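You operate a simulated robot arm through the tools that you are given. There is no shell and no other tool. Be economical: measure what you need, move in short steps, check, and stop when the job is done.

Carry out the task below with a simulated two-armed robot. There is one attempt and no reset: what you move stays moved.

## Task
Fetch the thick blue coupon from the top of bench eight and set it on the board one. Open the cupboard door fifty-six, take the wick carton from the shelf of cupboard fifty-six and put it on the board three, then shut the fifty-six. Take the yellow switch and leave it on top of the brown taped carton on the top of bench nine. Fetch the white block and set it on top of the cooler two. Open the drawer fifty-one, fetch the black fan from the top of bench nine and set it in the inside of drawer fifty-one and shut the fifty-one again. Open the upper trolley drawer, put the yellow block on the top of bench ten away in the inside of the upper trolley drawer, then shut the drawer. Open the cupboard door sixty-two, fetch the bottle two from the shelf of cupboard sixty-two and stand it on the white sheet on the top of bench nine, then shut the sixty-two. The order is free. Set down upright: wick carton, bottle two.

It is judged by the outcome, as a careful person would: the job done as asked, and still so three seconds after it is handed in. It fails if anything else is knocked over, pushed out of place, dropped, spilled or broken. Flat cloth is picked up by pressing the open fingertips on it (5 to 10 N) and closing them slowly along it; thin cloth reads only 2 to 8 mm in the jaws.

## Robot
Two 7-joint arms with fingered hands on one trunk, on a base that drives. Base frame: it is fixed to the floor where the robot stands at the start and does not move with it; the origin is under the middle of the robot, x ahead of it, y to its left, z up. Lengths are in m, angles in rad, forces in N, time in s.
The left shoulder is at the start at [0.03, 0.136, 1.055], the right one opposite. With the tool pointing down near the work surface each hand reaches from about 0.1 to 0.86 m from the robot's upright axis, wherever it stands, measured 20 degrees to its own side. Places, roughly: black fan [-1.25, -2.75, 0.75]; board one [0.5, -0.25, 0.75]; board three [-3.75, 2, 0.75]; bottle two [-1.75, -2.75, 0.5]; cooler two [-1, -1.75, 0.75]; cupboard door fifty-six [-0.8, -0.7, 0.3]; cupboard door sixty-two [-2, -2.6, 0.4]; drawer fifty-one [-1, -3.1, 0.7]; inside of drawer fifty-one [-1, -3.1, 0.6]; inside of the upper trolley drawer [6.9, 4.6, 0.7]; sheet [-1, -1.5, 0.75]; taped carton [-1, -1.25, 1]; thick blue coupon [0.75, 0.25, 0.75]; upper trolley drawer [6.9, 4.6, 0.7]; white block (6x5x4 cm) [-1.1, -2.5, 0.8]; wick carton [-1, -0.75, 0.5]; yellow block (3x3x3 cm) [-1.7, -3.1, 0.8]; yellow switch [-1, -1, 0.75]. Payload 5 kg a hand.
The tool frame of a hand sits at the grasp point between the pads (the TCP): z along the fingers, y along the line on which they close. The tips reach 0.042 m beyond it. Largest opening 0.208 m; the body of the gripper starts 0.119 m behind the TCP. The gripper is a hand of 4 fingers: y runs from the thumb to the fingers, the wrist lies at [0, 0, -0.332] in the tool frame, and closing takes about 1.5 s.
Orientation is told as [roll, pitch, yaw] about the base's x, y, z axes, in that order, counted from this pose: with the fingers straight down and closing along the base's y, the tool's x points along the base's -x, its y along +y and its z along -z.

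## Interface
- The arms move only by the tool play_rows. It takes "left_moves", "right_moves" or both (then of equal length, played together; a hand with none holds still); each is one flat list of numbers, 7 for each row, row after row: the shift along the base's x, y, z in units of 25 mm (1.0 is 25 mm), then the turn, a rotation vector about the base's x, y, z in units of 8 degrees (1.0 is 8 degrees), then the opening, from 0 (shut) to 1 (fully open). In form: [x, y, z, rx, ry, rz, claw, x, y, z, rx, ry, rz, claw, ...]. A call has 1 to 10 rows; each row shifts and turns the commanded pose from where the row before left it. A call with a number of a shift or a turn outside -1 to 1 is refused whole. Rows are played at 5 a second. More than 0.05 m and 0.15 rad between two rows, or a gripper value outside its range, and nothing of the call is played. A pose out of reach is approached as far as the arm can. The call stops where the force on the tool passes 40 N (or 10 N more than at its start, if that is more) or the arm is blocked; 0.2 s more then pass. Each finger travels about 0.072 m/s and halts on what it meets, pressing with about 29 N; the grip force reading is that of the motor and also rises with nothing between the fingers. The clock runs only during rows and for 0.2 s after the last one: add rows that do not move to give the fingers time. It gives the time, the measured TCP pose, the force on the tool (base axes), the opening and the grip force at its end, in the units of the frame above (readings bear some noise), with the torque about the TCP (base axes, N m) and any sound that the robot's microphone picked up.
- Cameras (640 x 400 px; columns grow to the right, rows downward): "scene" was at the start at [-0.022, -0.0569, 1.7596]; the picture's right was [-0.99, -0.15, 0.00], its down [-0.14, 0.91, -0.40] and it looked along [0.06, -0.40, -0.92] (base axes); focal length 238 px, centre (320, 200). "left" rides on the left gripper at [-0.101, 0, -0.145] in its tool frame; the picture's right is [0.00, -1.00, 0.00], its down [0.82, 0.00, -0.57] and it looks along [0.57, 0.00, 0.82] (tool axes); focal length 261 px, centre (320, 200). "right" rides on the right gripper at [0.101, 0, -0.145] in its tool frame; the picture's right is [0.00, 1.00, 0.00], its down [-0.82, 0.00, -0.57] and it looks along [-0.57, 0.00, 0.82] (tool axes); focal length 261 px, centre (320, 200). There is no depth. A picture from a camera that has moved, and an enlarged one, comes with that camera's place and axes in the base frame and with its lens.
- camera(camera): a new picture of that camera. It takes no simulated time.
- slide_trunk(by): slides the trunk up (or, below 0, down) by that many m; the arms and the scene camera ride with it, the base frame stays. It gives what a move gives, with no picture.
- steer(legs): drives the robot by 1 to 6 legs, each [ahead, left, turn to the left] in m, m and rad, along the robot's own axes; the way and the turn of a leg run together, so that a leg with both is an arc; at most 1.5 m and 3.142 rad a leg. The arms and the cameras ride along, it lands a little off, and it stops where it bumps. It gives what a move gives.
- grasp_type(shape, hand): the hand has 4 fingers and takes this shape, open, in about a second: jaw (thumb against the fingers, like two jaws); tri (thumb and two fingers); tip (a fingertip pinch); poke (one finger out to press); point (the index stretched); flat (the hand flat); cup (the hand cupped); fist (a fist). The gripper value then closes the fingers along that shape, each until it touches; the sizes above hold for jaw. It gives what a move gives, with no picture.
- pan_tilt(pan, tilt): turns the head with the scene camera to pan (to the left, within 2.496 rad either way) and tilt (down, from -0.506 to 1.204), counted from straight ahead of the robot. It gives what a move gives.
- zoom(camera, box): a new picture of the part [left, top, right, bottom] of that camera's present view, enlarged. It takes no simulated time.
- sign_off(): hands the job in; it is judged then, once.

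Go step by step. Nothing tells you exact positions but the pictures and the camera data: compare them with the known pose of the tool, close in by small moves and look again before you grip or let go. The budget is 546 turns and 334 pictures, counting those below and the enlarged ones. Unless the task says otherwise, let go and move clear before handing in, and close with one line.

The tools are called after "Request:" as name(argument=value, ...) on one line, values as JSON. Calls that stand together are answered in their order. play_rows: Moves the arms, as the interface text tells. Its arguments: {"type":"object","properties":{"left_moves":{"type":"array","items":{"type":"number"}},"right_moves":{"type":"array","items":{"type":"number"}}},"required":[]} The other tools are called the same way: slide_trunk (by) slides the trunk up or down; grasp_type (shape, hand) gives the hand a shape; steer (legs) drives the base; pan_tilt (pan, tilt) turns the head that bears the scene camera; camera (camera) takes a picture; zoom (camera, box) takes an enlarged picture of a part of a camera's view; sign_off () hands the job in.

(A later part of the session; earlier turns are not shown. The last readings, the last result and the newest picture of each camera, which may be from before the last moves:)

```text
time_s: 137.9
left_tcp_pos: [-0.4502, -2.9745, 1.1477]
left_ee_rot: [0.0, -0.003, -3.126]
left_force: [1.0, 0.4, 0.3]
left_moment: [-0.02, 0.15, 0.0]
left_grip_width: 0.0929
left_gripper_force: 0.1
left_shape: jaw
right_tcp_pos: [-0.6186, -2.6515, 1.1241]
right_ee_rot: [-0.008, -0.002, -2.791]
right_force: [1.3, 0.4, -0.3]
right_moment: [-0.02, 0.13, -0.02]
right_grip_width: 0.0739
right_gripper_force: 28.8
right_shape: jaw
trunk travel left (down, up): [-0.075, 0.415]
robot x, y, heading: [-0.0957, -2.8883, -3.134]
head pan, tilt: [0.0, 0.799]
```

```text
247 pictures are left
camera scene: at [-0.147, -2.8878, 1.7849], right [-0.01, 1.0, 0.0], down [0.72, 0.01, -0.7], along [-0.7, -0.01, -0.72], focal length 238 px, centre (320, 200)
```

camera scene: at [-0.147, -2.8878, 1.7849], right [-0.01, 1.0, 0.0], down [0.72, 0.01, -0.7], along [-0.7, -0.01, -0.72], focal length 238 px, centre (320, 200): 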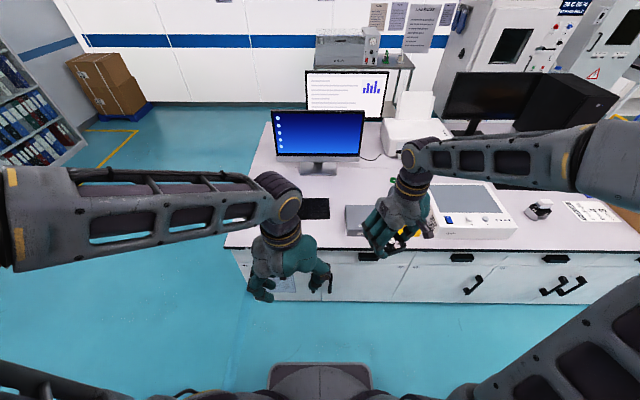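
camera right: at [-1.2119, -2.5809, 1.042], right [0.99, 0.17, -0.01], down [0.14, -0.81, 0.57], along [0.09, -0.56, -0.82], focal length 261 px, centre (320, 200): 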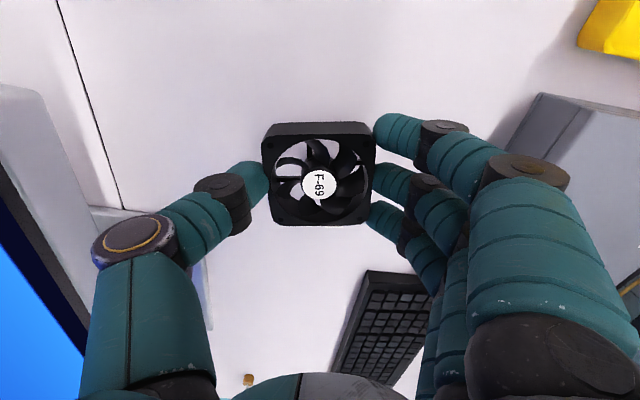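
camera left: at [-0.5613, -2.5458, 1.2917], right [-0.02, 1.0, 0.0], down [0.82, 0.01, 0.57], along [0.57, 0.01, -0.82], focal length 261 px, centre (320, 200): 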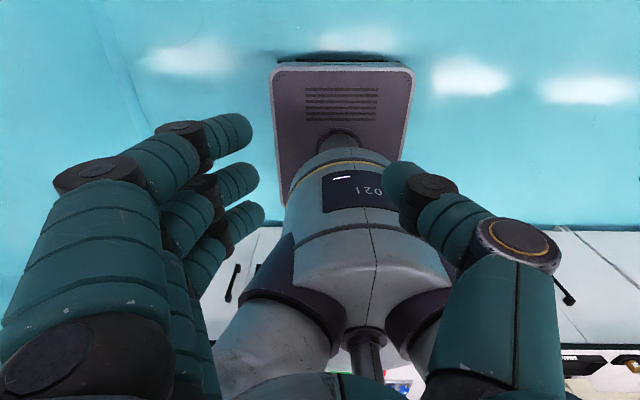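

I'll bring the left hand to a forward-pointing pose near the drawer 51 handle, in stages.

Request:
play_rows(left_moves=[-0.7, -0.62, -0.8, 0, 1, 0, 0.6, -0.7, -0.62, -0.8, 0, 1, 0, 0.6, -0.7, -0.62, -0.8, 0, 1, 0, 0.6, -0.7, -0.62, -0.8, 0, 1, 0, 0.6, -0.7, -0.62, -0.8, 0, 1, 0, 0.6, -0.7, -0.62, -0.8, 0, 1, 0, 0.6, -0.7, -0.62, -0.8, 0, 1, 0, 0.6, -0.7, -0.62, -0.8, 0, 1, 0, 0.7, -0.7, -0.62, -0.8, 0, 1, 0, 0.7, -0.7, -0.62, -0.8, 0, 1, 0, 0.7])

Request:
play_rows(left_moves=[0, 0, 0, 0, 1, 0, 0.75, 0, 0, 0, 0, 0.25, 0, 0.75, 0, 0, 0, 0, 0, 0, 0.75])

Request:
camera(camera="left")

Request:
camera(camera="scene")

```text
time_s: 140.3
left_tcp_pos: [-0.4539, -2.678, 1.3009]
left_ee_rot: [-0.034, -1.032, 2.39]
left_force: [-3.3, -1.7, -0.1]
left_moment: [0.2, -0.2, -0.42]
left_grip_width: 0.1456
left_gripper_force: 0.1
left_shape: jaw
left hand out of reach, approached as far as the arm can: row 3, 4, 5, 6, 7, 8, 9, 10
right_tcp_pos: [-0.6214, -2.652, 1.1223]
right_ee_rot: [-0.008, 0.004, -2.793]
right_force: [-2.1, -0.2, -1.4]
right_moment: [0.2, -0.32, -0.04]
right_grip_width: 0.0738
right_gripper_force: 28.8
right_shape: jaw
trunk travel left (down, up): [-0.075, 0.415]
robot x, y, heading: [-0.0941, -2.8841, -3.129]
head pan, tilt: [0.0, 0.799]
stopped in row 10 (left hand): the arm was blocked; the commanded pose is now the measured one
```

```text
time_s: 140.9
left_tcp_pos: [-0.5116, -2.7206, 1.3577]
left_ee_rot: [0.024, -1.208, 2.481]
left_force: [0.1, 0.9, 0.2]
left_moment: [-0.06, 0.03, 0.18]
left_grip_width: 0.156
left_gripper_force: 0.1
left_shape: jaw
left hand out of reach, approached as far as the arm can: row 1, 2
right_tcp_pos: [-0.6193, -2.6511, 1.1237]
right_ee_rot: [-0.009, -0.002, -2.792]
right_force: [-0.5, 0.3, 0.3]
right_moment: [-0.14, 0.1, 0.02]
right_grip_width: 0.074
right_gripper_force: 29.5
right_shape: jaw
trunk travel left (down, up): [-0.075, 0.415]
robot x, y, heading: [-0.0977, -2.8886, -3.132]
head pan, tilt: [0.0, 0.799]
stopped in row 3 (left hand): the arm was blocked; the commanded pose is now the measured one
```

```text
246 pictures are left
camera left: at [-0.4305, -2.7792, 1.503], right [0.59, 0.81, 0.0], down [0.66, -0.49, -0.56], along [-0.46, 0.33, -0.83], focal length 261 px, centre (320, 200)
```

left: 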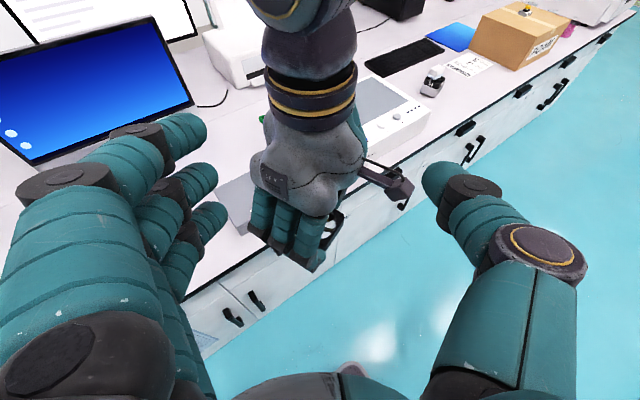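

```text
245 pictures are left
camera scene: at [-0.1475, -2.8871, 1.7849], right [-0.01, 1.0, 0.0], down [0.72, 0.01, -0.7], along [-0.7, -0.01, -0.72], focal length 238 px, centre (320, 200)
```

scene: 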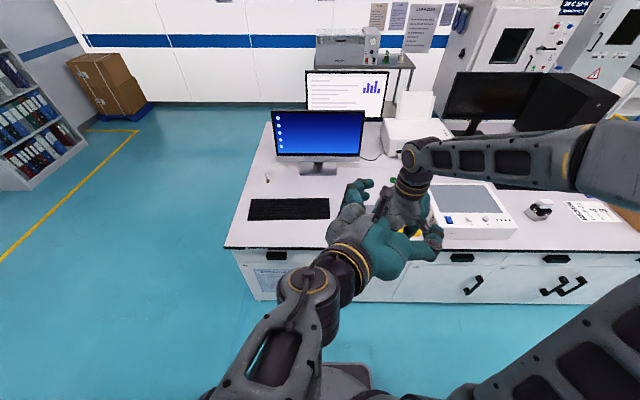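

The left arm took an awkward path and hovers above the right hand without contact. Before moving it, let me look closely at the drawer handle.

Request:
zoom(camera="scene", box=[220, 235, 320, 297])

Request:
zoom(camera="left", box=[420, 60, 580, 160])

```text
6.40 times, centred on (270, 266) of scene
camera zoom: at [-0.1475, -2.8871, 1.7849], right [-0.01, 1.0, 0.0], down [0.72, 0.01, -0.7], along [-0.7, -0.01, -0.72], focal length 1526 px, centre (640, -222)
```

zoom: 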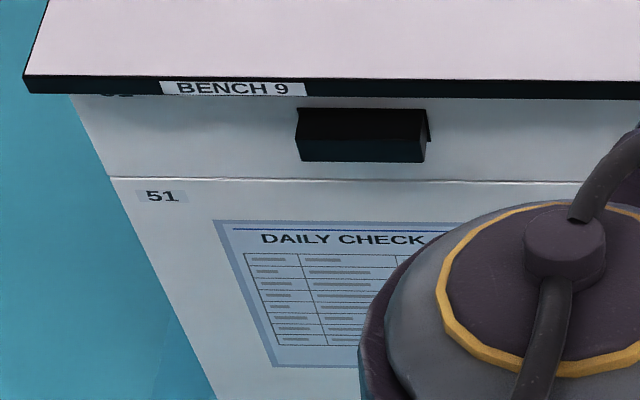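

```text
4.00 times, centred on (500, 110) of left
camera zoom: at [-0.4305, -2.7792, 1.503], right [0.59, 0.81, 0.0], down [0.66, -0.49, -0.56], along [-0.46, 0.33, -0.83], focal length 1043 px, centre (-400, 560)
```

zoom: 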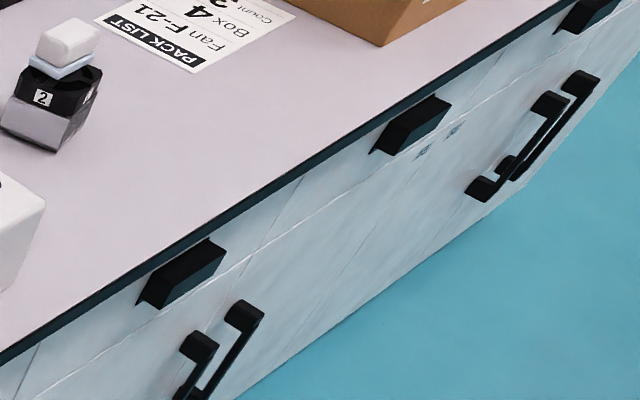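

Request:
zoom(camera="scene", box=[225, 243, 257, 263])

Request:
zoom(camera="scene", box=[235, 258, 267, 278])

```text
16.00 times, centred on (241, 253) of scene
camera zoom: at [-0.1475, -2.8871, 1.7849], right [-0.01, 1.0, 0.0], down [0.72, 0.01, -0.7], along [-0.7, -0.01, -0.72], focal length 3816 px, centre (1584, -648)
```

zoom: 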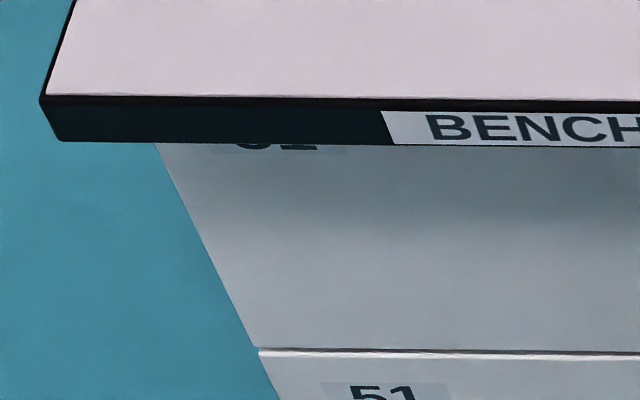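

```text
16.00 times, centred on (251, 268) of scene
camera zoom: at [-0.1475, -2.8871, 1.7849], right [-0.01, 1.0, 0.0], down [0.72, 0.01, -0.7], along [-0.7, -0.01, -0.72], focal length 3816 px, centre (1424, -888)
```

zoom: 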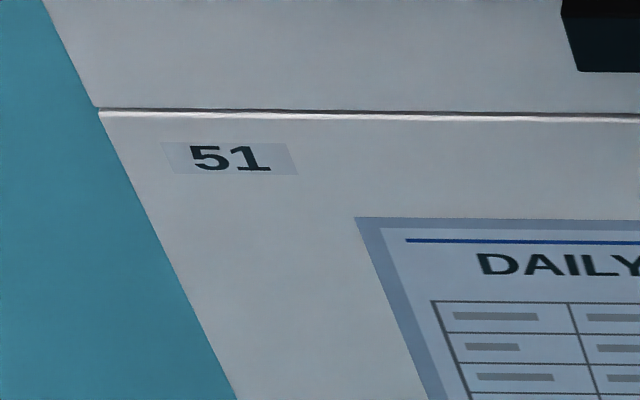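

The handle is a box pull about 10 cm wide at y ≈ -3.115, z ≈ 0.715. I'll gradually move the left hand left and straighten its yaw so that it points forward.

Request:
play_rows(left_moves=[0, -1, 0, 0, 0, 0.5, 0.7, 0, -1, 0, 0, 0, 0.5, 0.7, 0, -1, 0, 0, 0, 0.5, 0.7, 0, -1, 0, 0, 0, 0.5, 0.7, 0, -1, 0, 0, 0, 0.5, 0.7, 0, -1, 0, 0, 0, 0.5, 0.7, 0, -1, 0, 0, 0, 0.5, 0.7, 0, -1, 0, 0, 0, 0.5, 0.7, 0, -1, 0, 0, 0, 0.5, 0.7, 0, -1, 0, 0, 0, 0.2, 0.7])

Request:
camera(camera="scene")

```text
time_s: 143.3
left_tcp_pos: [-0.5225, -2.9635, 1.3845]
left_ee_rot: [-0.01, -1.177, -3.097]
left_force: [0.2, 0.9, 0.4]
left_moment: [-0.01, 0.02, 0.02]
left_grip_width: 0.146
left_gripper_force: 0.0
left_shape: jaw
left hand out of reach, approached as far as the arm can: row 1, 2, 3, 4, 5, 6, 8, 10
right_tcp_pos: [-0.6188, -2.6508, 1.1228]
right_ee_rot: [-0.008, 0.001, -2.793]
right_force: [0.3, 0.0, -0.4]
right_moment: [-0.01, 0.02, 0.01]
right_grip_width: 0.074
right_gripper_force: 28.7
right_shape: jaw
trunk travel left (down, up): [-0.075, 0.415]
robot x, y, heading: [-0.095, -2.8885, -3.128]
head pan, tilt: [0.0, 0.799]
stopped in row 10 (left hand): the arm was blocked; the commanded pose is now the measured one
```

```text
240 pictures are left
camera scene: at [-0.1482, -2.8876, 1.7849], right [-0.01, 1.0, 0.0], down [0.72, 0.01, -0.7], along [-0.7, -0.01, -0.72], focal length 238 px, centre (320, 200)
```

scene: 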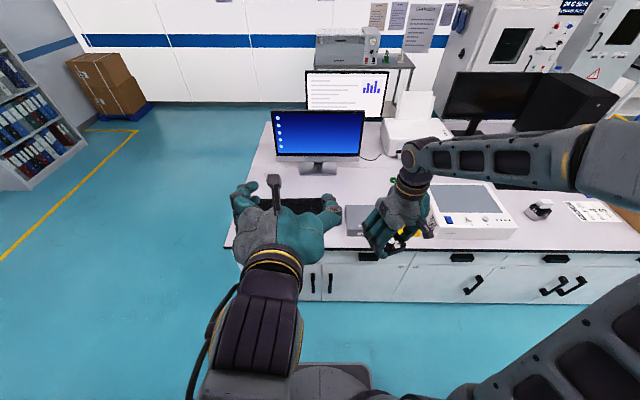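

Request:
play_rows(left_moves=[-0.5, -0.5, -1, 0, 0, 0, 0.7, -0.5, -0.5, -1, 0, 0, 0, 0.7, -0.5, -0.5, -1, 0, 0, 0, 0.7, -0.5, -0.5, -1, 0, 0, 0, 0.7, -0.5, -0.5, -1, 0, 0, 0, 0.7, -0.5, -0.5, -1, 0, 0, 0, 0.7, -0.5, -0.5, -1, 0, 0, 0, 0.7, -0.5, -0.5, -1, 0, 0, 0, 0.7, -0.5, -0.5, -1, 0, 0, 0, 0.7, 0, -0.5, -1, 0, 0, 0, 0.7])

Request:
camera(camera="left")

```text
time_s: 145.6
left_tcp_pos: [-0.5228, -2.9651, 1.3842]
left_ee_rot: [-0.014, -1.179, -3.088]
left_force: [0.1, 0.1, 0.7]
left_moment: [0.01, 0.01, 0.0]
left_grip_width: 0.146
left_gripper_force: 0.1
left_shape: jaw
left hand out of reach, approached as far as the arm can: row 1, 2, 3, 4, 5, 6, 7, 8, 9, 10
right_tcp_pos: [-0.6211, -2.6516, 1.1239]
right_ee_rot: [-0.008, 0.001, -2.793]
right_force: [0.4, 0.1, -0.2]
right_moment: [-0.03, -0.01, -0.02]
right_grip_width: 0.0739
right_gripper_force: 28.7
right_shape: jaw
trunk travel left (down, up): [-0.075, 0.415]
robot x, y, heading: [-0.099, -2.888, -3.128]
head pan, tilt: [0.0, 0.799]
```

```text
239 pictures are left
camera left: at [-0.4273, -2.9626, 1.5316], right [-0.04, 1.0, 0.01], down [0.84, 0.04, -0.54], along [-0.54, -0.02, -0.84], focal length 261 px, centre (320, 200)
```

left: 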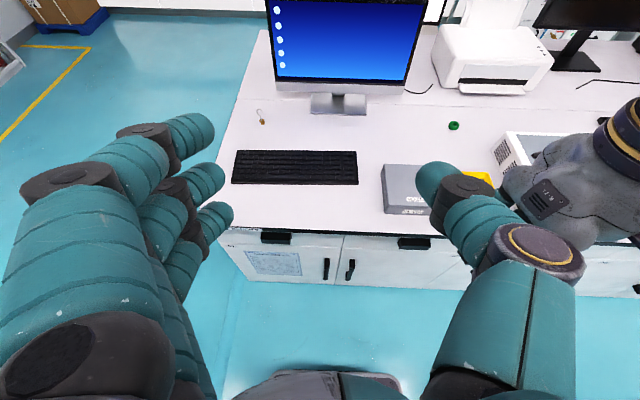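

The arm seems stuck at a joint limit. I'll return the hand to fingers-down in place, then decide on another approach.

Request:
play_rows(left_moves=[0, 0, 0.3, 0, -1, 0, 0.7, 0, 0, 0.3, 0, -1, 0, 0.7, 0, 0, 0.3, 0, -1, 0, 0.7, 0, 0, 0.3, 0, -1, 0, 0.7, 0, 0, 0, 0, -1, 0, 0.7, 0, 0, 0, 0, -1, 0, 0.7, 0, 0, 0, 0, -1, 0, 0.7, 0, 0, 0, 0, -1, 0, 0.7, 0, 0, 0, 0, -0.4, 0, 0.7, 0, 0, 0, 0, 0, 0, 0.7])

Request:
camera(camera="scene")

```text
time_s: 147.8
left_tcp_pos: [-0.5226, -2.9662, 1.4111]
left_ee_rot: [0.036, -0.001, -3.128]
left_force: [0.5, -0.2, 0.0]
left_moment: [0.02, -0.06, 0.03]
left_grip_width: 0.1459
left_gripper_force: 0.1
left_shape: jaw
right_tcp_pos: [-0.6205, -2.6517, 1.1236]
right_ee_rot: [-0.008, 0.0, -2.793]
right_force: [-0.5, 0.7, -0.5]
right_moment: [0.05, 0.02, 0.02]
right_grip_width: 0.0738
right_gripper_force: 29.3
right_shape: jaw
trunk travel left (down, up): [-0.075, 0.415]
robot x, y, heading: [-0.0955, -2.8886, -3.13]
head pan, tilt: [0.0, 0.799]
```

```text
238 pictures are left
camera scene: at [-0.1492, -2.8881, 1.7848], right [-0.01, 1.0, 0.0], down [0.72, 0.01, -0.7], along [-0.7, -0.01, -0.72], focal length 238 px, centre (320, 200)
```

scene: 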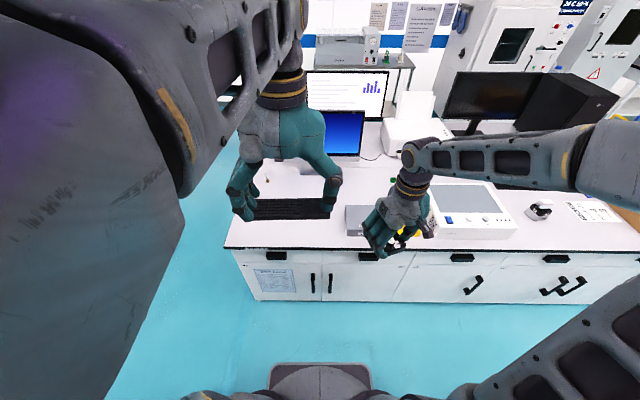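

Fingers-down works. I'll go to a lower position in front of the drawer and tilt the hand only about 45°.

Request:
play_rows(left_moves=[-0.2, -0.58, -1, 0, 0, 0, 0.7, -0.2, -0.58, -1, 0, 0, 0, 0.7, -0.2, -0.58, -1, 0, 0, 0, 0.7, -0.2, -0.58, -1, 0, 0, 0, 0.7, -0.2, -0.58, -1, 0, 0, 0, 0.7, -0.2, -0.58, -1, 0, 0, 0, 0.7, -0.2, -0.58, -1, 0, 0, 0, 0.7, -0.2, -0.58, -1, 0, 0, 0, 0.7, -0.2, -0.58, -1, 0, 0, 0, 0.7, -0.2, -0.58, -1, 0, 0, 0, 0.7])

Request:
play_rows(left_moves=[-0.2, 0, -1, 0, 0, 0, 0.7, -0.2, 0, -1, 0, 0, 0, 0.7, -0.2, 0, -1, 0, 0, 0, 0.7, -0.2, 0, -1, 0, 0, 0, 0.7, -0.2, 0, -1, 0, 0, 0, 0.7, 0, 0, 0, 0, 1, 0, 0.7, 0, 0, 0, 0, 1, 0, 0.7, 0, 0, 0, 0, 1, 0, 0.7, 0, 0, 0, 0, 1, 0, 0.7, 0, 0, 0, 0, 1, 0, 0.7])

Request:
camera(camera="scene")

Request:
camera(camera="left")

```text
time_s: 149.9
left_tcp_pos: [-0.5734, -3.1098, 1.1592]
left_ee_rot: [0.036, -0.002, -3.128]
left_force: [-0.9, -0.4, 0.7]
left_moment: [0.01, -0.04, -0.01]
left_grip_width: 0.1459
left_gripper_force: 0.0
left_shape: jaw
right_tcp_pos: [-0.6211, -2.6514, 1.1237]
right_ee_rot: [-0.009, 0.0, -2.792]
right_force: [0.5, 0.3, -1.4]
right_moment: [0.08, -0.08, 0.03]
right_grip_width: 0.074
right_gripper_force: 29.0
right_shape: jaw
trunk travel left (down, up): [-0.075, 0.415]
robot x, y, heading: [-0.0931, -2.8872, -3.133]
head pan, tilt: [0.0, 0.799]
```

```text
time_s: 152.2
left_tcp_pos: [-0.6705, -3.1118, 1.0594]
left_ee_rot: [0.028, -0.697, -3.121]
left_force: [2.2, -8.9, -3.3]
left_moment: [0.9, 0.51, -0.66]
left_grip_width: 0.1458
left_gripper_force: 0.1
left_shape: jaw
left hand out of reach, approached as far as the arm can: row 9, 10
right_tcp_pos: [-0.6191, -2.6503, 1.1238]
right_ee_rot: [-0.008, -0.001, -2.794]
right_force: [1.2, 4.0, -2.0]
right_moment: [-0.53, 0.06, 0.01]
right_grip_width: 0.0737
right_gripper_force: 29.0
right_shape: jaw
trunk travel left (down, up): [-0.075, 0.415]
robot x, y, heading: [-0.0952, -2.8896, -3.126]
head pan, tilt: [0.0, 0.799]
```

```text
237 pictures are left
camera scene: at [-0.1481, -2.8854, 1.7848], right [-0.01, 1.0, 0.0], down [0.72, 0.01, -0.7], along [-0.7, -0.01, -0.72], focal length 238 px, centre (320, 200)
```

scene: 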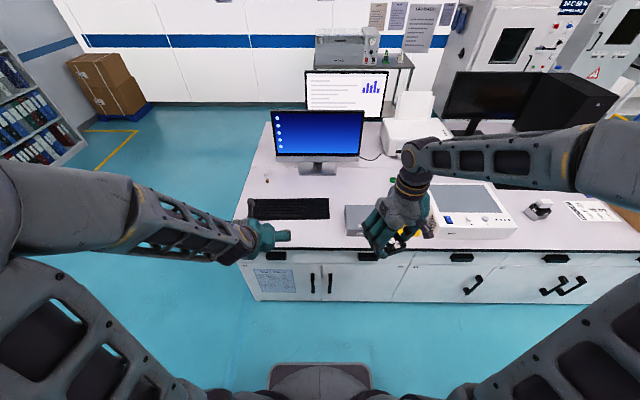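

```text
236 pictures are left
camera left: at [-0.6553, -3.1083, 1.2342], right [-0.04, 1.0, -0.02], down [1.0, 0.04, -0.09], along [-0.09, -0.02, -1.0], focal length 261 px, centre (320, 200)
```

left: 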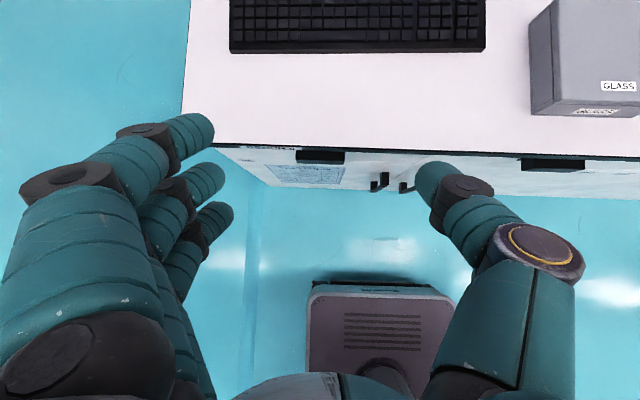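

Request:
play_rows(left_moves=[0, 0, -1, 0, 0, 0, 0.75, 0, 0, -1, 0, 0, 0, 0.75, 0, 0, -1, 0, 0, 0, 0.75, 0, 0, -1, 0, 0, 0, 0.75, 0, 0, -1, 0, 0, 0, 0.75, 0, 0, -1, 0, 0, 0, 0.75, 0, 0, -1, 0, 0.5, 0, 0.75, 0, 0, -1, 0, 0.5, 0, 0.75, 0, 0, -1, 0, 0.5, 0, 0.75, 0, 0, -1, 0, 0.5, 0, 0.75])

Request:
camera(camera="left")

Request:
camera(camera="scene")

```text
time_s: 154.3
left_tcp_pos: [-0.6918, -3.0759, 0.848]
left_ee_rot: [0.018, -0.977, -3.116]
left_force: [-0.2, -0.6, -0.9]
left_moment: [-0.02, 0.05, 0.03]
left_grip_width: 0.1557
left_gripper_force: 0.0
left_shape: jaw
left hand out of reach, approached as far as the arm can: row 1, 2, 7, 9, 10
right_tcp_pos: [-0.6194, -2.6518, 1.1224]
right_ee_rot: [-0.008, 0.001, -2.793]
right_force: [0.0, 1.0, -1.0]
right_moment: [-0.05, -0.02, -0.02]
right_grip_width: 0.0739
right_gripper_force: 29.4
right_shape: jaw
trunk travel left (down, up): [-0.075, 0.415]
robot x, y, heading: [-0.0957, -2.8914, -3.126]
head pan, tilt: [0.0, 0.799]
```

```text
235 pictures are left
camera left: at [-0.6283, -3.0725, 1.0125], right [-0.04, 1.0, -0.01], down [0.93, 0.04, -0.36], along [-0.36, -0.02, -0.93], focal length 261 px, centre (320, 200)
```

left: 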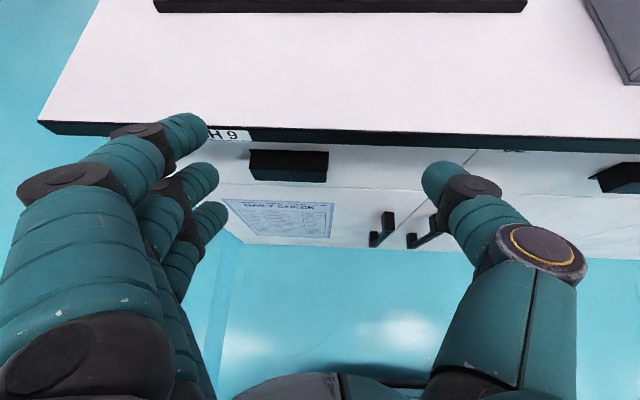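

```text
234 pictures are left
camera scene: at [-0.149, -2.8874, 1.7849], right [-0.01, 1.0, 0.0], down [0.72, 0.01, -0.7], along [-0.7, -0.01, -0.72], focal length 238 px, centre (320, 200)
```

scene: 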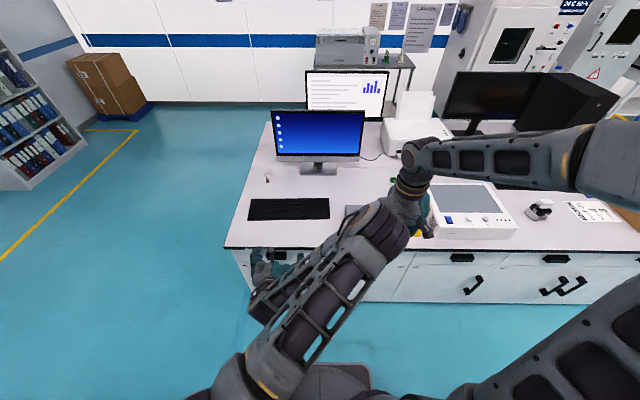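

The left hand now points forward and down nicely. I'll move the right hand (with the fan) away from the left elbow, then lower the left hand to handle height.

Request:
play_rows(right_moves=[0, 1, 0, 0, 0, 0, 0.3, 0, 1, 0, 0, 0, 0, 0.3, 0, 1, 0, 0, 0, 0, 0.3, 0, 1, 0, 0, 0, 0, 0.3, 0, 1, 0, 0, 0, 0, 0.3])

Request:
play_rows(left_moves=[0.1, -0.6, -0.8, 0, 0, 0, 0.72, 0, -0.6, -0.8, 0, 0, 0, 0.72, 0, -0.5, -0.8, 0, 0, 0, 0.72, 0, 0, -0.8, 0, 0, 0, 0.72, 0, 0, -0.8, 0, 0, 0, 0.72, 0, 0, -0.5, 0, 0, 0, 0.72])

Request:
camera(camera="left")

Request:
camera(camera="scene")

```text
time_s: 155.6
left_tcp_pos: [-0.6926, -3.0754, 0.849]
left_ee_rot: [0.016, -0.975, -3.115]
left_force: [0.7, 0.5, -0.4]
left_moment: [-0.01, 0.02, -0.01]
left_grip_width: 0.1557
left_gripper_force: 0.0
left_shape: jaw
right_tcp_pos: [-0.6191, -2.5261, 1.1239]
right_ee_rot: [-0.009, 0.0, -2.792]
right_force: [-0.8, 0.2, -0.4]
right_moment: [-0.05, -0.01, 0.0]
right_grip_width: 0.0739
right_gripper_force: 29.3
right_shape: jaw
trunk travel left (down, up): [-0.075, 0.415]
robot x, y, heading: [-0.0971, -2.8915, -3.133]
head pan, tilt: [0.0, 0.799]
```

```text
time_s: 156.9
left_tcp_pos: [-0.6962, -3.048, 0.8242]
left_ee_rot: [0.017, -0.976, -3.116]
left_force: [-0.6, 0.7, 0.0]
left_moment: [-0.01, 0.0, 0.0]
left_grip_width: 0.1501
left_gripper_force: 0.2
left_shape: jaw
left hand out of reach, approached as far as the arm can: row 1, 2, 3, 4, 5, 6
right_tcp_pos: [-0.619, -2.5267, 1.1249]
right_ee_rot: [-0.008, 0.001, -2.791]
right_force: [0.2, 0.4, -0.5]
right_moment: [0.04, -0.02, 0.01]
right_grip_width: 0.0737
right_gripper_force: 29.3
right_shape: jaw
trunk travel left (down, up): [-0.075, 0.415]
robot x, y, heading: [-0.0998, -2.8856, -3.128]
head pan, tilt: [0.0, 0.799]
```

```text
233 pictures are left
camera left: at [-0.6327, -3.044, 0.9884], right [-0.04, 1.0, -0.01], down [0.93, 0.04, -0.36], along [-0.36, -0.02, -0.93], focal length 261 px, centre (320, 200)
```

left: 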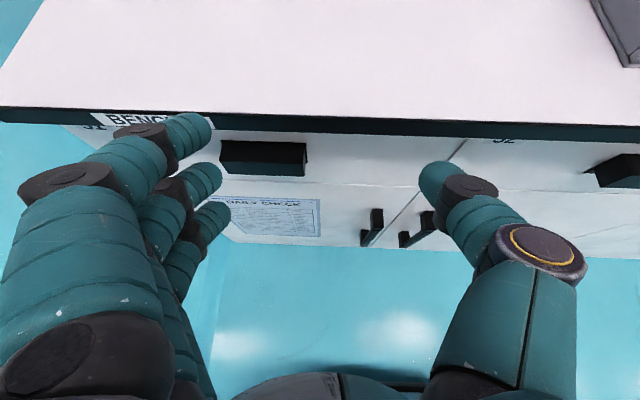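

```text
232 pictures are left
camera scene: at [-0.149, -2.8878, 1.7848], right [-0.01, 1.0, 0.0], down [0.72, 0.01, -0.7], along [-0.7, -0.01, -0.72], focal length 238 px, centre (320, 200)
```

scene: 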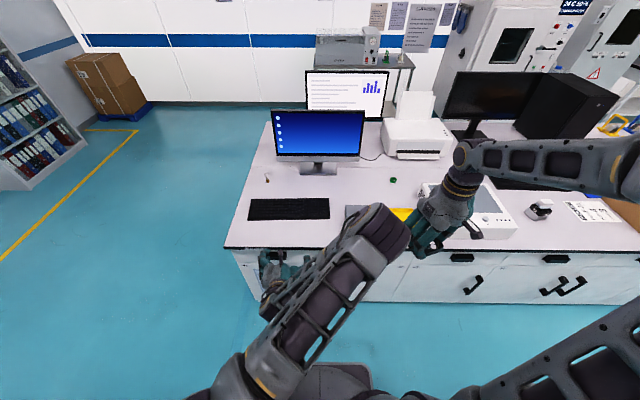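

The arm is near its limits at this range. I'll back the base off a bit, step left so the shoulder lines up with the handle, and lower the trunk.

Request:
steer(legs=[[-0.17, 0, 0], [0, 0.1, 0]])

Request:
slide_trunk(by=-0.07)

Request:
play_rows(left_moves=[-1, 0.2, -0.3, 0, 0, 0, 0.72, -1, 0.2, -0.2, 0, 0, 0, 0.72, -1, 0.2, 0, 0, 0, 0, 0.72, -1, 0.2, 0, 0, 0, 0, 0.72])

Request:
camera(camera="left")

Request:
camera(camera="scene")

```text
time_s: 159.2
left_tcp_pos: [-0.5254, -3.1483, 0.8238]
left_ee_rot: [0.014, -0.976, -3.112]
left_force: [0.2, -2.4, -0.3]
left_moment: [0.12, 0.04, -0.17]
left_grip_width: 0.1502
left_gripper_force: 0.1
left_shape: jaw
right_tcp_pos: [-0.4491, -2.6281, 1.1245]
right_ee_rot: [-0.01, 0.0, -2.789]
right_force: [-0.3, -2.5, -0.5]
right_moment: [0.25, -0.05, 0.02]
right_grip_width: 0.0737
right_gripper_force: 29.1
right_shape: jaw
trunk travel left (down, up): [-0.075, 0.415]
robot x, y, heading: [0.0781, -2.9837, -3.125]
head pan, tilt: [0.0, 0.799]
```

```text
time_s: 160.2
left_tcp_pos: [-0.5259, -3.1474, 0.7552]
left_ee_rot: [0.016, -0.976, -3.113]
left_force: [0.2, -0.3, 0.5]
left_moment: [0.03, 0.03, 0.01]
left_grip_width: 0.1501
left_gripper_force: 0.1
left_shape: jaw
right_tcp_pos: [-0.4486, -2.6252, 1.0544]
right_ee_rot: [-0.009, -0.002, -2.791]
right_force: [-0.3, -0.5, -0.4]
right_moment: [0.03, 0.02, 0.02]
right_grip_width: 0.0737
right_gripper_force: 29.6
right_shape: jaw
trunk travel left (down, up): [-0.005, 0.485]
robot x, y, heading: [0.0758, -2.9875, -3.123]
head pan, tilt: [0.0, 0.799]
```

```text
time_s: 161.2
left_tcp_pos: [-0.6269, -3.1278, 0.742]
left_ee_rot: [0.022, -0.972, -3.112]
left_force: [-0.3, 0.1, 0.0]
left_moment: [0.02, 0.0, -0.01]
left_grip_width: 0.1502
left_gripper_force: 0.1
left_shape: jaw
right_tcp_pos: [-0.4506, -2.6259, 1.0535]
right_ee_rot: [-0.008, 0.001, -2.791]
right_force: [-0.1, 1.0, -0.9]
right_moment: [-0.01, -0.02, 0.0]
right_grip_width: 0.074
right_gripper_force: 29.4
right_shape: jaw
trunk travel left (down, up): [-0.005, 0.485]
robot x, y, heading: [0.0731, -2.9906, -3.131]
head pan, tilt: [0.0, 0.799]
```

```text
231 pictures are left
camera left: at [-0.5624, -3.1225, 0.907], right [-0.05, 1.0, -0.01], down [0.93, 0.04, -0.36], along [-0.36, -0.02, -0.93], focal length 261 px, centre (320, 200)
```

left: 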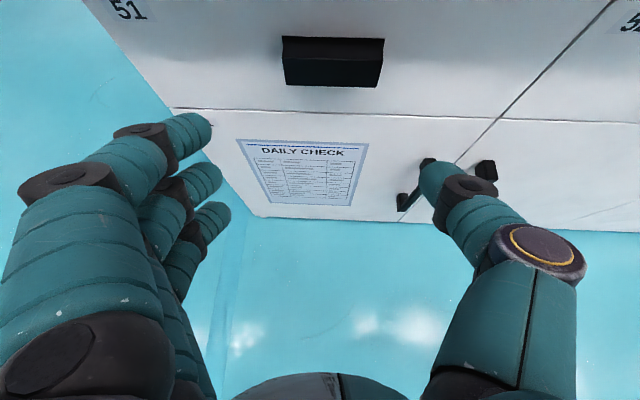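

```text
230 pictures are left
camera scene: at [0.0212, -2.9857, 1.7148], right [-0.01, 1.0, 0.0], down [0.72, 0.01, -0.7], along [-0.7, -0.01, -0.72], focal length 238 px, centre (320, 200)
```

scene: 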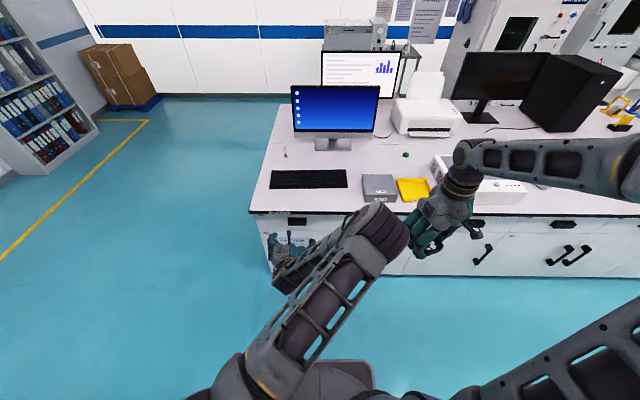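

Drawer label 51 confirmed and the handle is dead ahead. Advancing to straddle it.

Request:
play_rows(left_moves=[-1, 0.1, -0.1, 0, 0, 0, 0.72, -1, 0.1, -0.1, 0, 0, 0, 0.72, -1, 0.1, -0.1, 0, 0, 0, 0.72, -1, 0, -0.1, 0, 0, 0, 0.72, -0.6, 0, -0.1, 0, 0, 0, 0.72, 0, 0, 0, 0, 0, 0, 0.72])

Request:
camera(camera="left")

```text
time_s: 162.6
left_tcp_pos: [-0.7291, -3.1005, 0.7594]
left_ee_rot: [0.018, -0.974, -3.113]
left_force: [0.5, 0.3, -1.2]
left_moment: [0.01, -0.01, -0.01]
left_grip_width: 0.1503
left_gripper_force: 0.1
left_shape: jaw
left hand out of reach, approached as far as the arm can: row 1, 2, 3, 4, 5
right_tcp_pos: [-0.4496, -2.6258, 1.0544]
right_ee_rot: [-0.008, 0.0, -2.79]
right_force: [0.3, -0.5, -1.1]
right_moment: [-0.02, -0.01, 0.01]
right_grip_width: 0.0738
right_gripper_force: 28.7
right_shape: jaw
trunk travel left (down, up): [-0.005, 0.485]
robot x, y, heading: [0.0737, -2.9858, -3.129]
head pan, tilt: [0.0, 0.799]
```

```text
229 pictures are left
camera left: at [-0.6662, -3.0956, 0.924], right [-0.05, 1.0, -0.01], down [0.93, 0.04, -0.36], along [-0.36, -0.02, -0.93], focal length 261 px, centre (320, 200)
```

left: 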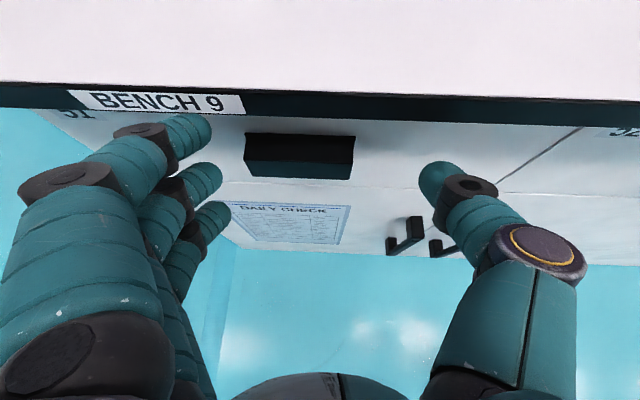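

Request:
steer(legs=[[0.03, 0.03, 0]])

Request:
play_rows(left_moves=[0.5, 0, -0.5, 0, 0, 0, 0.72, 0, 0, -0.5, 0, 0, 0, 0.72, 0, 0, 0, 0, 0, 0, 0.72])

Request:
camera(camera="left")

```text
time_s: 163.5
left_tcp_pos: [-0.7355, -3.1133, 0.752]
left_ee_rot: [0.021, -0.961, -3.113]
left_force: [1.4, -1.3, -2.6]
left_moment: [0.33, -0.12, 0.11]
left_grip_width: 0.1502
left_gripper_force: 0.0
left_shape: jaw
right_tcp_pos: [-0.4623, -2.6367, 1.0547]
right_ee_rot: [-0.01, -0.001, -2.793]
right_force: [-0.4, -0.7, -1.4]
right_moment: [0.07, -0.1, 0.0]
right_grip_width: 0.0738
right_gripper_force: 28.8
right_shape: jaw
trunk travel left (down, up): [-0.005, 0.485]
robot x, y, heading: [0.0599, -2.9992, -3.123]
head pan, tilt: [0.0, 0.799]
stopped in leg 1: the force on the tool passed its limit at 62 N (the readings are from after the stop); the commanded pose is now the measured one
```

```text
time_s: 164.3
left_tcp_pos: [-0.718, -3.1046, 0.7415]
left_ee_rot: [0.021, -0.96, -3.115]
left_force: [0.4, -0.5, 0.6]
left_moment: [-0.01, 0.0, 0.02]
left_grip_width: 0.1502
left_gripper_force: 0.1
left_shape: jaw
left hand out of reach, approached as far as the arm can: row 1, 2
right_tcp_pos: [-0.461, -2.6375, 1.054]
right_ee_rot: [-0.009, -0.001, -2.792]
right_force: [-0.5, -0.1, -1.2]
right_moment: [0.05, 0.02, 0.0]
right_grip_width: 0.0736
right_gripper_force: 29.1
right_shape: jaw
trunk travel left (down, up): [-0.005, 0.485]
robot x, y, heading: [0.0609, -3.0014, -3.126]
head pan, tilt: [0.0, 0.799]
```

```text
228 pictures are left
camera left: at [-0.6567, -3.1001, 0.9067], right [-0.05, 1.0, -0.01], down [0.94, 0.04, -0.34], along [-0.34, -0.02, -0.94], focal length 261 px, centre (320, 200)
```

left: 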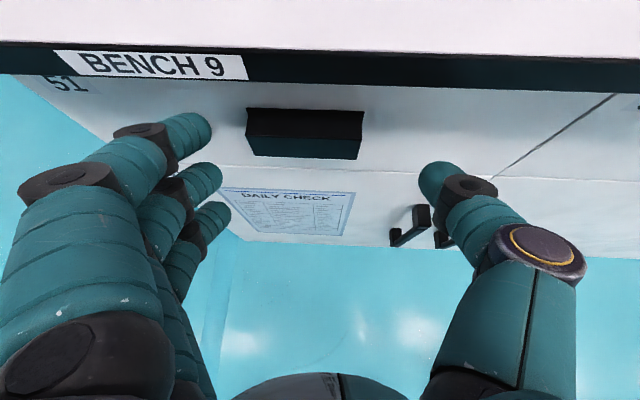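

Request:
play_rows(left_moves=[-0.5, -0.3, -0.3, 0, 0, 0, 0.72, -0.5, -0.2, -0.2, 0, 0, 0, 0.72, -0.5, 0, 0, 0, 0, 0, 0.72, 0, 0, 0, 0, 0, 0, 0.72])

Request:
camera(camera="left")

Request:
camera(camera="scene")

```text
time_s: 165.3
left_tcp_pos: [-0.7421, -3.1046, 0.7506]
left_ee_rot: [0.022, -0.954, -3.111]
left_force: [17.8, 0.6, -10.2]
left_moment: [0.96, -0.02, 1.58]
left_grip_width: 0.1497
left_gripper_force: 0.1
left_shape: jaw
left hand out of reach, approached as far as the arm can: row 1, 2, 3
right_tcp_pos: [-0.461, -2.6368, 1.0538]
right_ee_rot: [-0.007, 0.001, -2.793]
right_force: [0.7, -0.2, 0.4]
right_moment: [0.01, -0.02, -0.02]
right_grip_width: 0.0736
right_gripper_force: 28.9
right_shape: jaw
trunk travel left (down, up): [-0.005, 0.485]
robot x, y, heading: [0.06, -2.9978, -3.13]
head pan, tilt: [0.0, 0.799]
```

```text
227 pictures are left
camera left: at [-0.6819, -3.0996, 0.916], right [-0.05, 1.0, -0.01], down [0.94, 0.04, -0.34], along [-0.34, -0.03, -0.94], focal length 261 px, centre (320, 200)
```

left: 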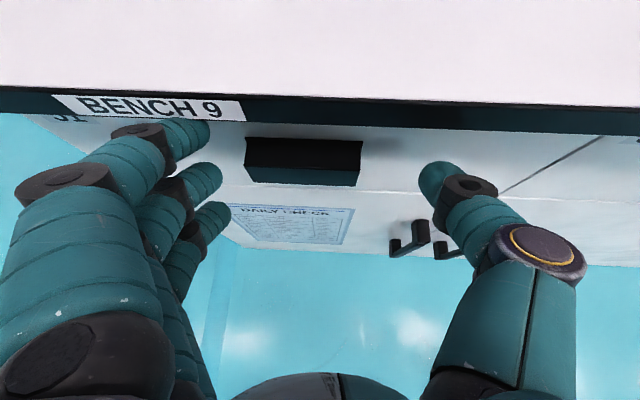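

```text
226 pictures are left
camera scene: at [0.01, -2.9984, 1.7147], right [-0.01, 1.0, 0.0], down [0.72, 0.01, -0.7], along [-0.7, -0.01, -0.72], focal length 238 px, centre (320, 200)
```

scene: 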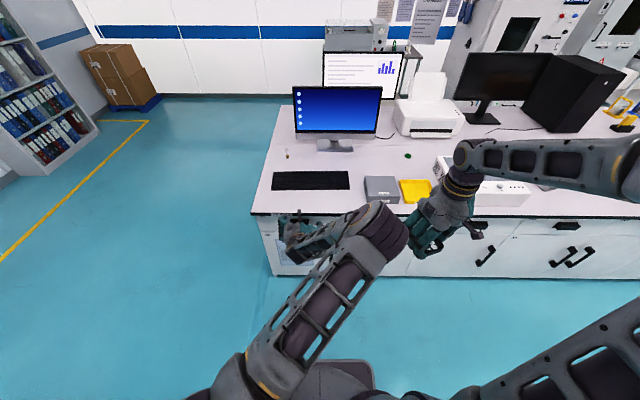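

The outer finger rests on the bench edge, and the elbow-in posture limits me. I'll withdraw and return to fingers-down to get the elbow-out posture back.

Request:
play_rows(left_moves=[1, 0, 0, 0, 0, 0, 0.72, 1, 0, 0, 0, 0, 0, 0.72, 1, 0, 1, 0, 0, 0, 0.72, 1, 0, 1, 0, -1, 0, 0.72, 1, 0, 1, 0, -1, 0, 0.72, 0, 0, 1, 0, -1, 0, 0.72, 0, 0, 1, 0, -1, 0, 0.72, 0, 0, 1, 0, -1, 0, 0.72, 0, 0, 1, 0, -1, 0, 0.72, 0, 0, 1, 0, -1, 0, 0.72])

Request:
camera(camera="scene")

```text
time_s: 167.5
left_tcp_pos: [-0.5955, -3.0678, 0.9606]
left_ee_rot: [0.042, 0.02, -3.125]
left_force: [-0.7, 1.1, 0.0]
left_moment: [0.01, -0.06, 0.01]
left_grip_width: 0.1498
left_gripper_force: 0.0
left_shape: jaw
left hand out of reach, approached as far as the arm can: row 7
right_tcp_pos: [-0.4617, -2.635, 1.0536]
right_ee_rot: [-0.008, 0.002, -2.793]
right_force: [-0.6, -0.2, -0.9]
right_moment: [0.01, -0.13, 0.02]
right_grip_width: 0.0738
right_gripper_force: 28.8
right_shape: jaw
trunk travel left (down, up): [-0.005, 0.485]
robot x, y, heading: [0.0583, -2.9989, -3.134]
head pan, tilt: [0.0, 0.799]
```

```text
225 pictures are left
camera scene: at [0.0076, -2.9982, 1.7146], right [-0.01, 1.0, 0.0], down [0.72, 0.01, -0.7], along [-0.7, -0.01, -0.72], focal length 238 px, centre (320, 200)
```

scene: 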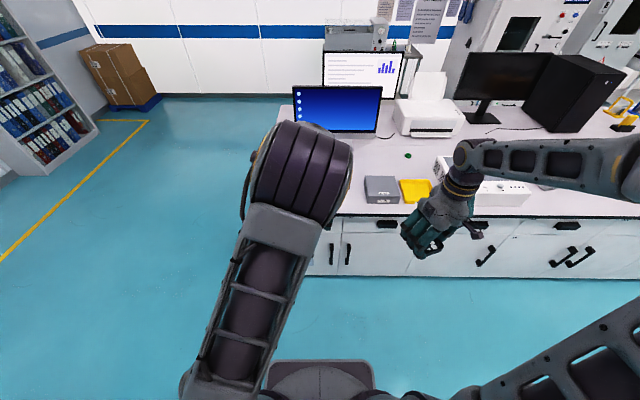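

Let me check how much room there is behind the robot, so I can stand farther back with the arm more extended.

Request:
pan_tilt(pan=2.45, tilt=0.7)

Request:
camera(camera="scene")

```text
time_s: 169.7
left_tcp_pos: [-0.595, -3.0682, 0.9601]
left_ee_rot: [0.042, 0.013, -3.125]
left_force: [0.1, -0.6, 0.0]
left_moment: [-0.02, 0.0, -0.02]
left_grip_width: 0.1499
left_gripper_force: 0.1
left_shape: jaw
right_tcp_pos: [-0.4608, -2.6349, 1.0555]
right_ee_rot: [-0.008, -0.001, -2.792]
right_force: [0.3, 0.2, -0.2]
right_moment: [0.01, -0.01, 0.0]
right_grip_width: 0.074
right_gripper_force: 29.1
right_shape: jaw
trunk travel left (down, up): [-0.005, 0.485]
robot x, y, heading: [0.0596, -2.997, -3.124]
head pan, tilt: [2.45, 0.7]
```

```text
224 pictures are left
camera scene: at [0.1562, -3.0504, 1.7231], right [-0.63, -0.78, 0.0], down [-0.5, 0.4, -0.77], along [0.6, -0.48, -0.64], focal length 238 px, centre (320, 200)
```

scene: 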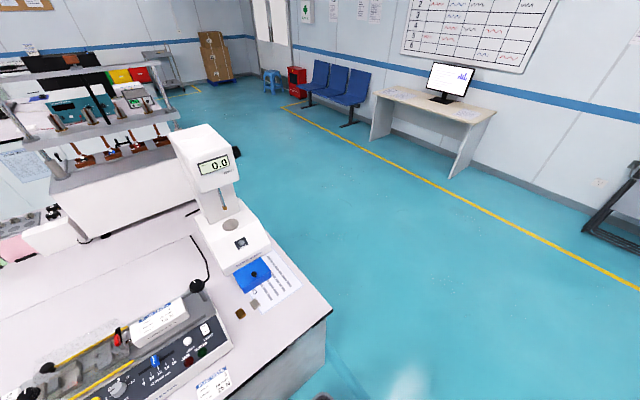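

Bench eight limits how far back I can go. I'll retry tilting from the present posture, now with the base farther away and the trunk lower.

Request:
pan_tilt(pan=0.0, tilt=0.8)

Request:
play_rows(left_moves=[0, -0.5, 0, 0, 1, 0, 0.72, 0, -0.5, 0, 0, 1, 0, 0.72, 0, 0, 0, 0, 1, 0, 0.72, 0, 0, 0, 0, 1, 0, 0.72, 0, 0, 0, 0, 1, 0, 0.72])

Request:
camera(camera="scene")

```text
time_s: 171.9
left_tcp_pos: [-0.5952, -3.0679, 0.9614]
left_ee_rot: [0.043, 0.015, -3.125]
left_force: [-0.4, 0.1, 0.9]
left_moment: [0.0, 0.0, 0.01]
left_grip_width: 0.1497
left_gripper_force: 0.0
left_shape: jaw
right_tcp_pos: [-0.4611, -2.6366, 1.0543]
right_ee_rot: [-0.008, -0.001, -2.791]
right_force: [0.2, -0.5, -0.4]
right_moment: [0.01, 0.02, -0.03]
right_grip_width: 0.0738
right_gripper_force: 28.9
right_shape: jaw
trunk travel left (down, up): [-0.005, 0.485]
robot x, y, heading: [0.0627, -3.0023, -3.128]
head pan, tilt: [0.0, 0.799]
```

```text
time_s: 173.1
left_tcp_pos: [-0.5953, -3.0949, 0.9601]
left_ee_rot: [0.03, -0.683, -3.121]
left_force: [0.6, -0.2, 0.2]
left_moment: [0.03, 0.04, -0.01]
left_grip_width: 0.15
left_gripper_force: 0.0
left_shape: jaw
right_tcp_pos: [-0.4611, -2.6369, 1.0534]
right_ee_rot: [-0.011, -0.001, -2.792]
right_force: [-0.7, -0.1, -0.5]
right_moment: [0.14, -0.01, 0.02]
right_grip_width: 0.0738
right_gripper_force: 28.5
right_shape: jaw
trunk travel left (down, up): [-0.005, 0.485]
robot x, y, heading: [0.0606, -2.9991, -3.127]
head pan, tilt: [0.0, 0.799]
```

```text
223 pictures are left
camera scene: at [0.0095, -2.9996, 1.7148], right [-0.01, 1.0, 0.0], down [0.72, 0.01, -0.7], along [-0.7, -0.01, -0.72], focal length 238 px, centre (320, 200)
```

scene: 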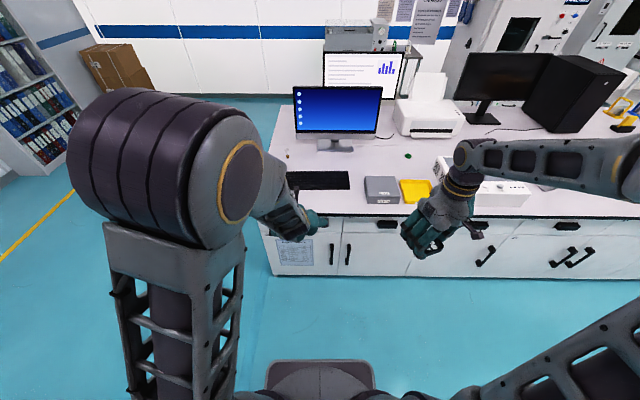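

Request:
play_rows(left_moves=[0, 0, 0, 0, 0.7, 0, 0.72, 0, 0, 0, 0, 0.7, 0, 0.72, 0, 0, 0, 0, 0.7, 0, 0.72, 0, 0, -0.8, 0, 0, 0, 0.72, 0, 0, -0.8, 0, 0, 0, 0.72, 0, 0, -0.8, 0, 0, 0, 0.72, 0, 0, -0.8, 0, 0, 0, 0.72])

Request:
camera(camera="scene")

```text
time_s: 174.7
left_tcp_pos: [-0.5949, -3.0924, 0.8809]
left_ee_rot: [0.018, -0.976, -3.112]
left_force: [-0.9, -0.6, 0.0]
left_moment: [-0.03, 0.02, 0.02]
left_grip_width: 0.1497
left_gripper_force: 0.0
left_shape: jaw
right_tcp_pos: [-0.4611, -2.6353, 1.0543]
right_ee_rot: [-0.009, -0.001, -2.792]
right_force: [0.8, -0.4, -1.8]
right_moment: [0.0, -0.03, 0.0]
right_grip_width: 0.0739
right_gripper_force: 28.8
right_shape: jaw
trunk travel left (down, up): [-0.005, 0.485]
robot x, y, heading: [0.0612, -2.9993, -3.129]
head pan, tilt: [0.0, 0.799]
```

```text
222 pictures are left
camera scene: at [0.009, -2.9979, 1.7148], right [-0.01, 1.0, 0.0], down [0.72, 0.01, -0.7], along [-0.7, -0.01, -0.72], focal length 238 px, centre (320, 200)
```

scene: 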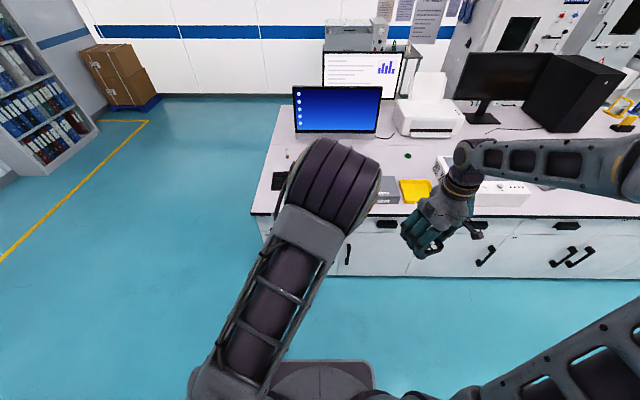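

Request:
play_rows(left_moves=[0, -0.3, -0.8, 0, 0, 0, 0.72, 0, -0.3, -0.8, 0, 0, 0, 0.72, 0, -0.3, -0.8, 0, 0, 0, 0.72, 0, 0, -0.8, 0, 0, 0, 0.72, 0, 0, -0.8, 0, 0, 0, 0.72, 0, 0, -0.8, 0, 0, 0, 0.72, 0, 0, -0.8, 0, 0, 0, 0.72, 0, 0, -0.8, 0, 0, 0, 0.72])

Request:
camera(camera="left")

Request:
camera(camera="scene")

```text
time_s: 176.5
left_tcp_pos: [-0.5967, -3.1147, 0.7224]
left_ee_rot: [0.022, -0.974, -3.113]
left_force: [-0.1, 0.0, 0.4]
left_moment: [-0.01, -0.03, 0.02]
left_grip_width: 0.1497
left_gripper_force: 0.1
left_shape: jaw
right_tcp_pos: [-0.4603, -2.6358, 1.0543]
right_ee_rot: [-0.008, 0.0, -2.794]
right_force: [0.0, 0.7, -1.0]
right_moment: [-0.01, -0.03, 0.0]
right_grip_width: 0.0738
right_gripper_force: 28.4
right_shape: jaw
trunk travel left (down, up): [-0.005, 0.485]
robot x, y, heading: [0.0634, -2.9978, -3.127]
head pan, tilt: [0.0, 0.799]
```

```text
221 pictures are left
camera left: at [-0.5334, -3.1094, 0.886], right [-0.05, 1.0, -0.01], down [0.93, 0.04, -0.36], along [-0.36, -0.03, -0.93], focal length 261 px, centre (320, 200)
```

left: 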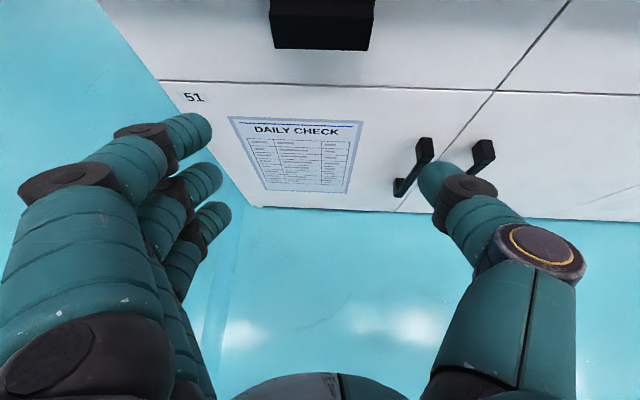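

```text
220 pictures are left
camera scene: at [0.0092, -2.9981, 1.7148], right [-0.01, 1.0, 0.0], down [0.72, 0.01, -0.7], along [-0.7, -0.01, -0.72], focal length 238 px, centre (320, 200)
```

scene: 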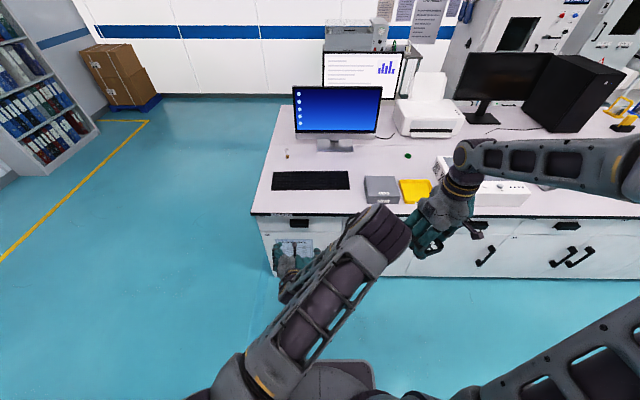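

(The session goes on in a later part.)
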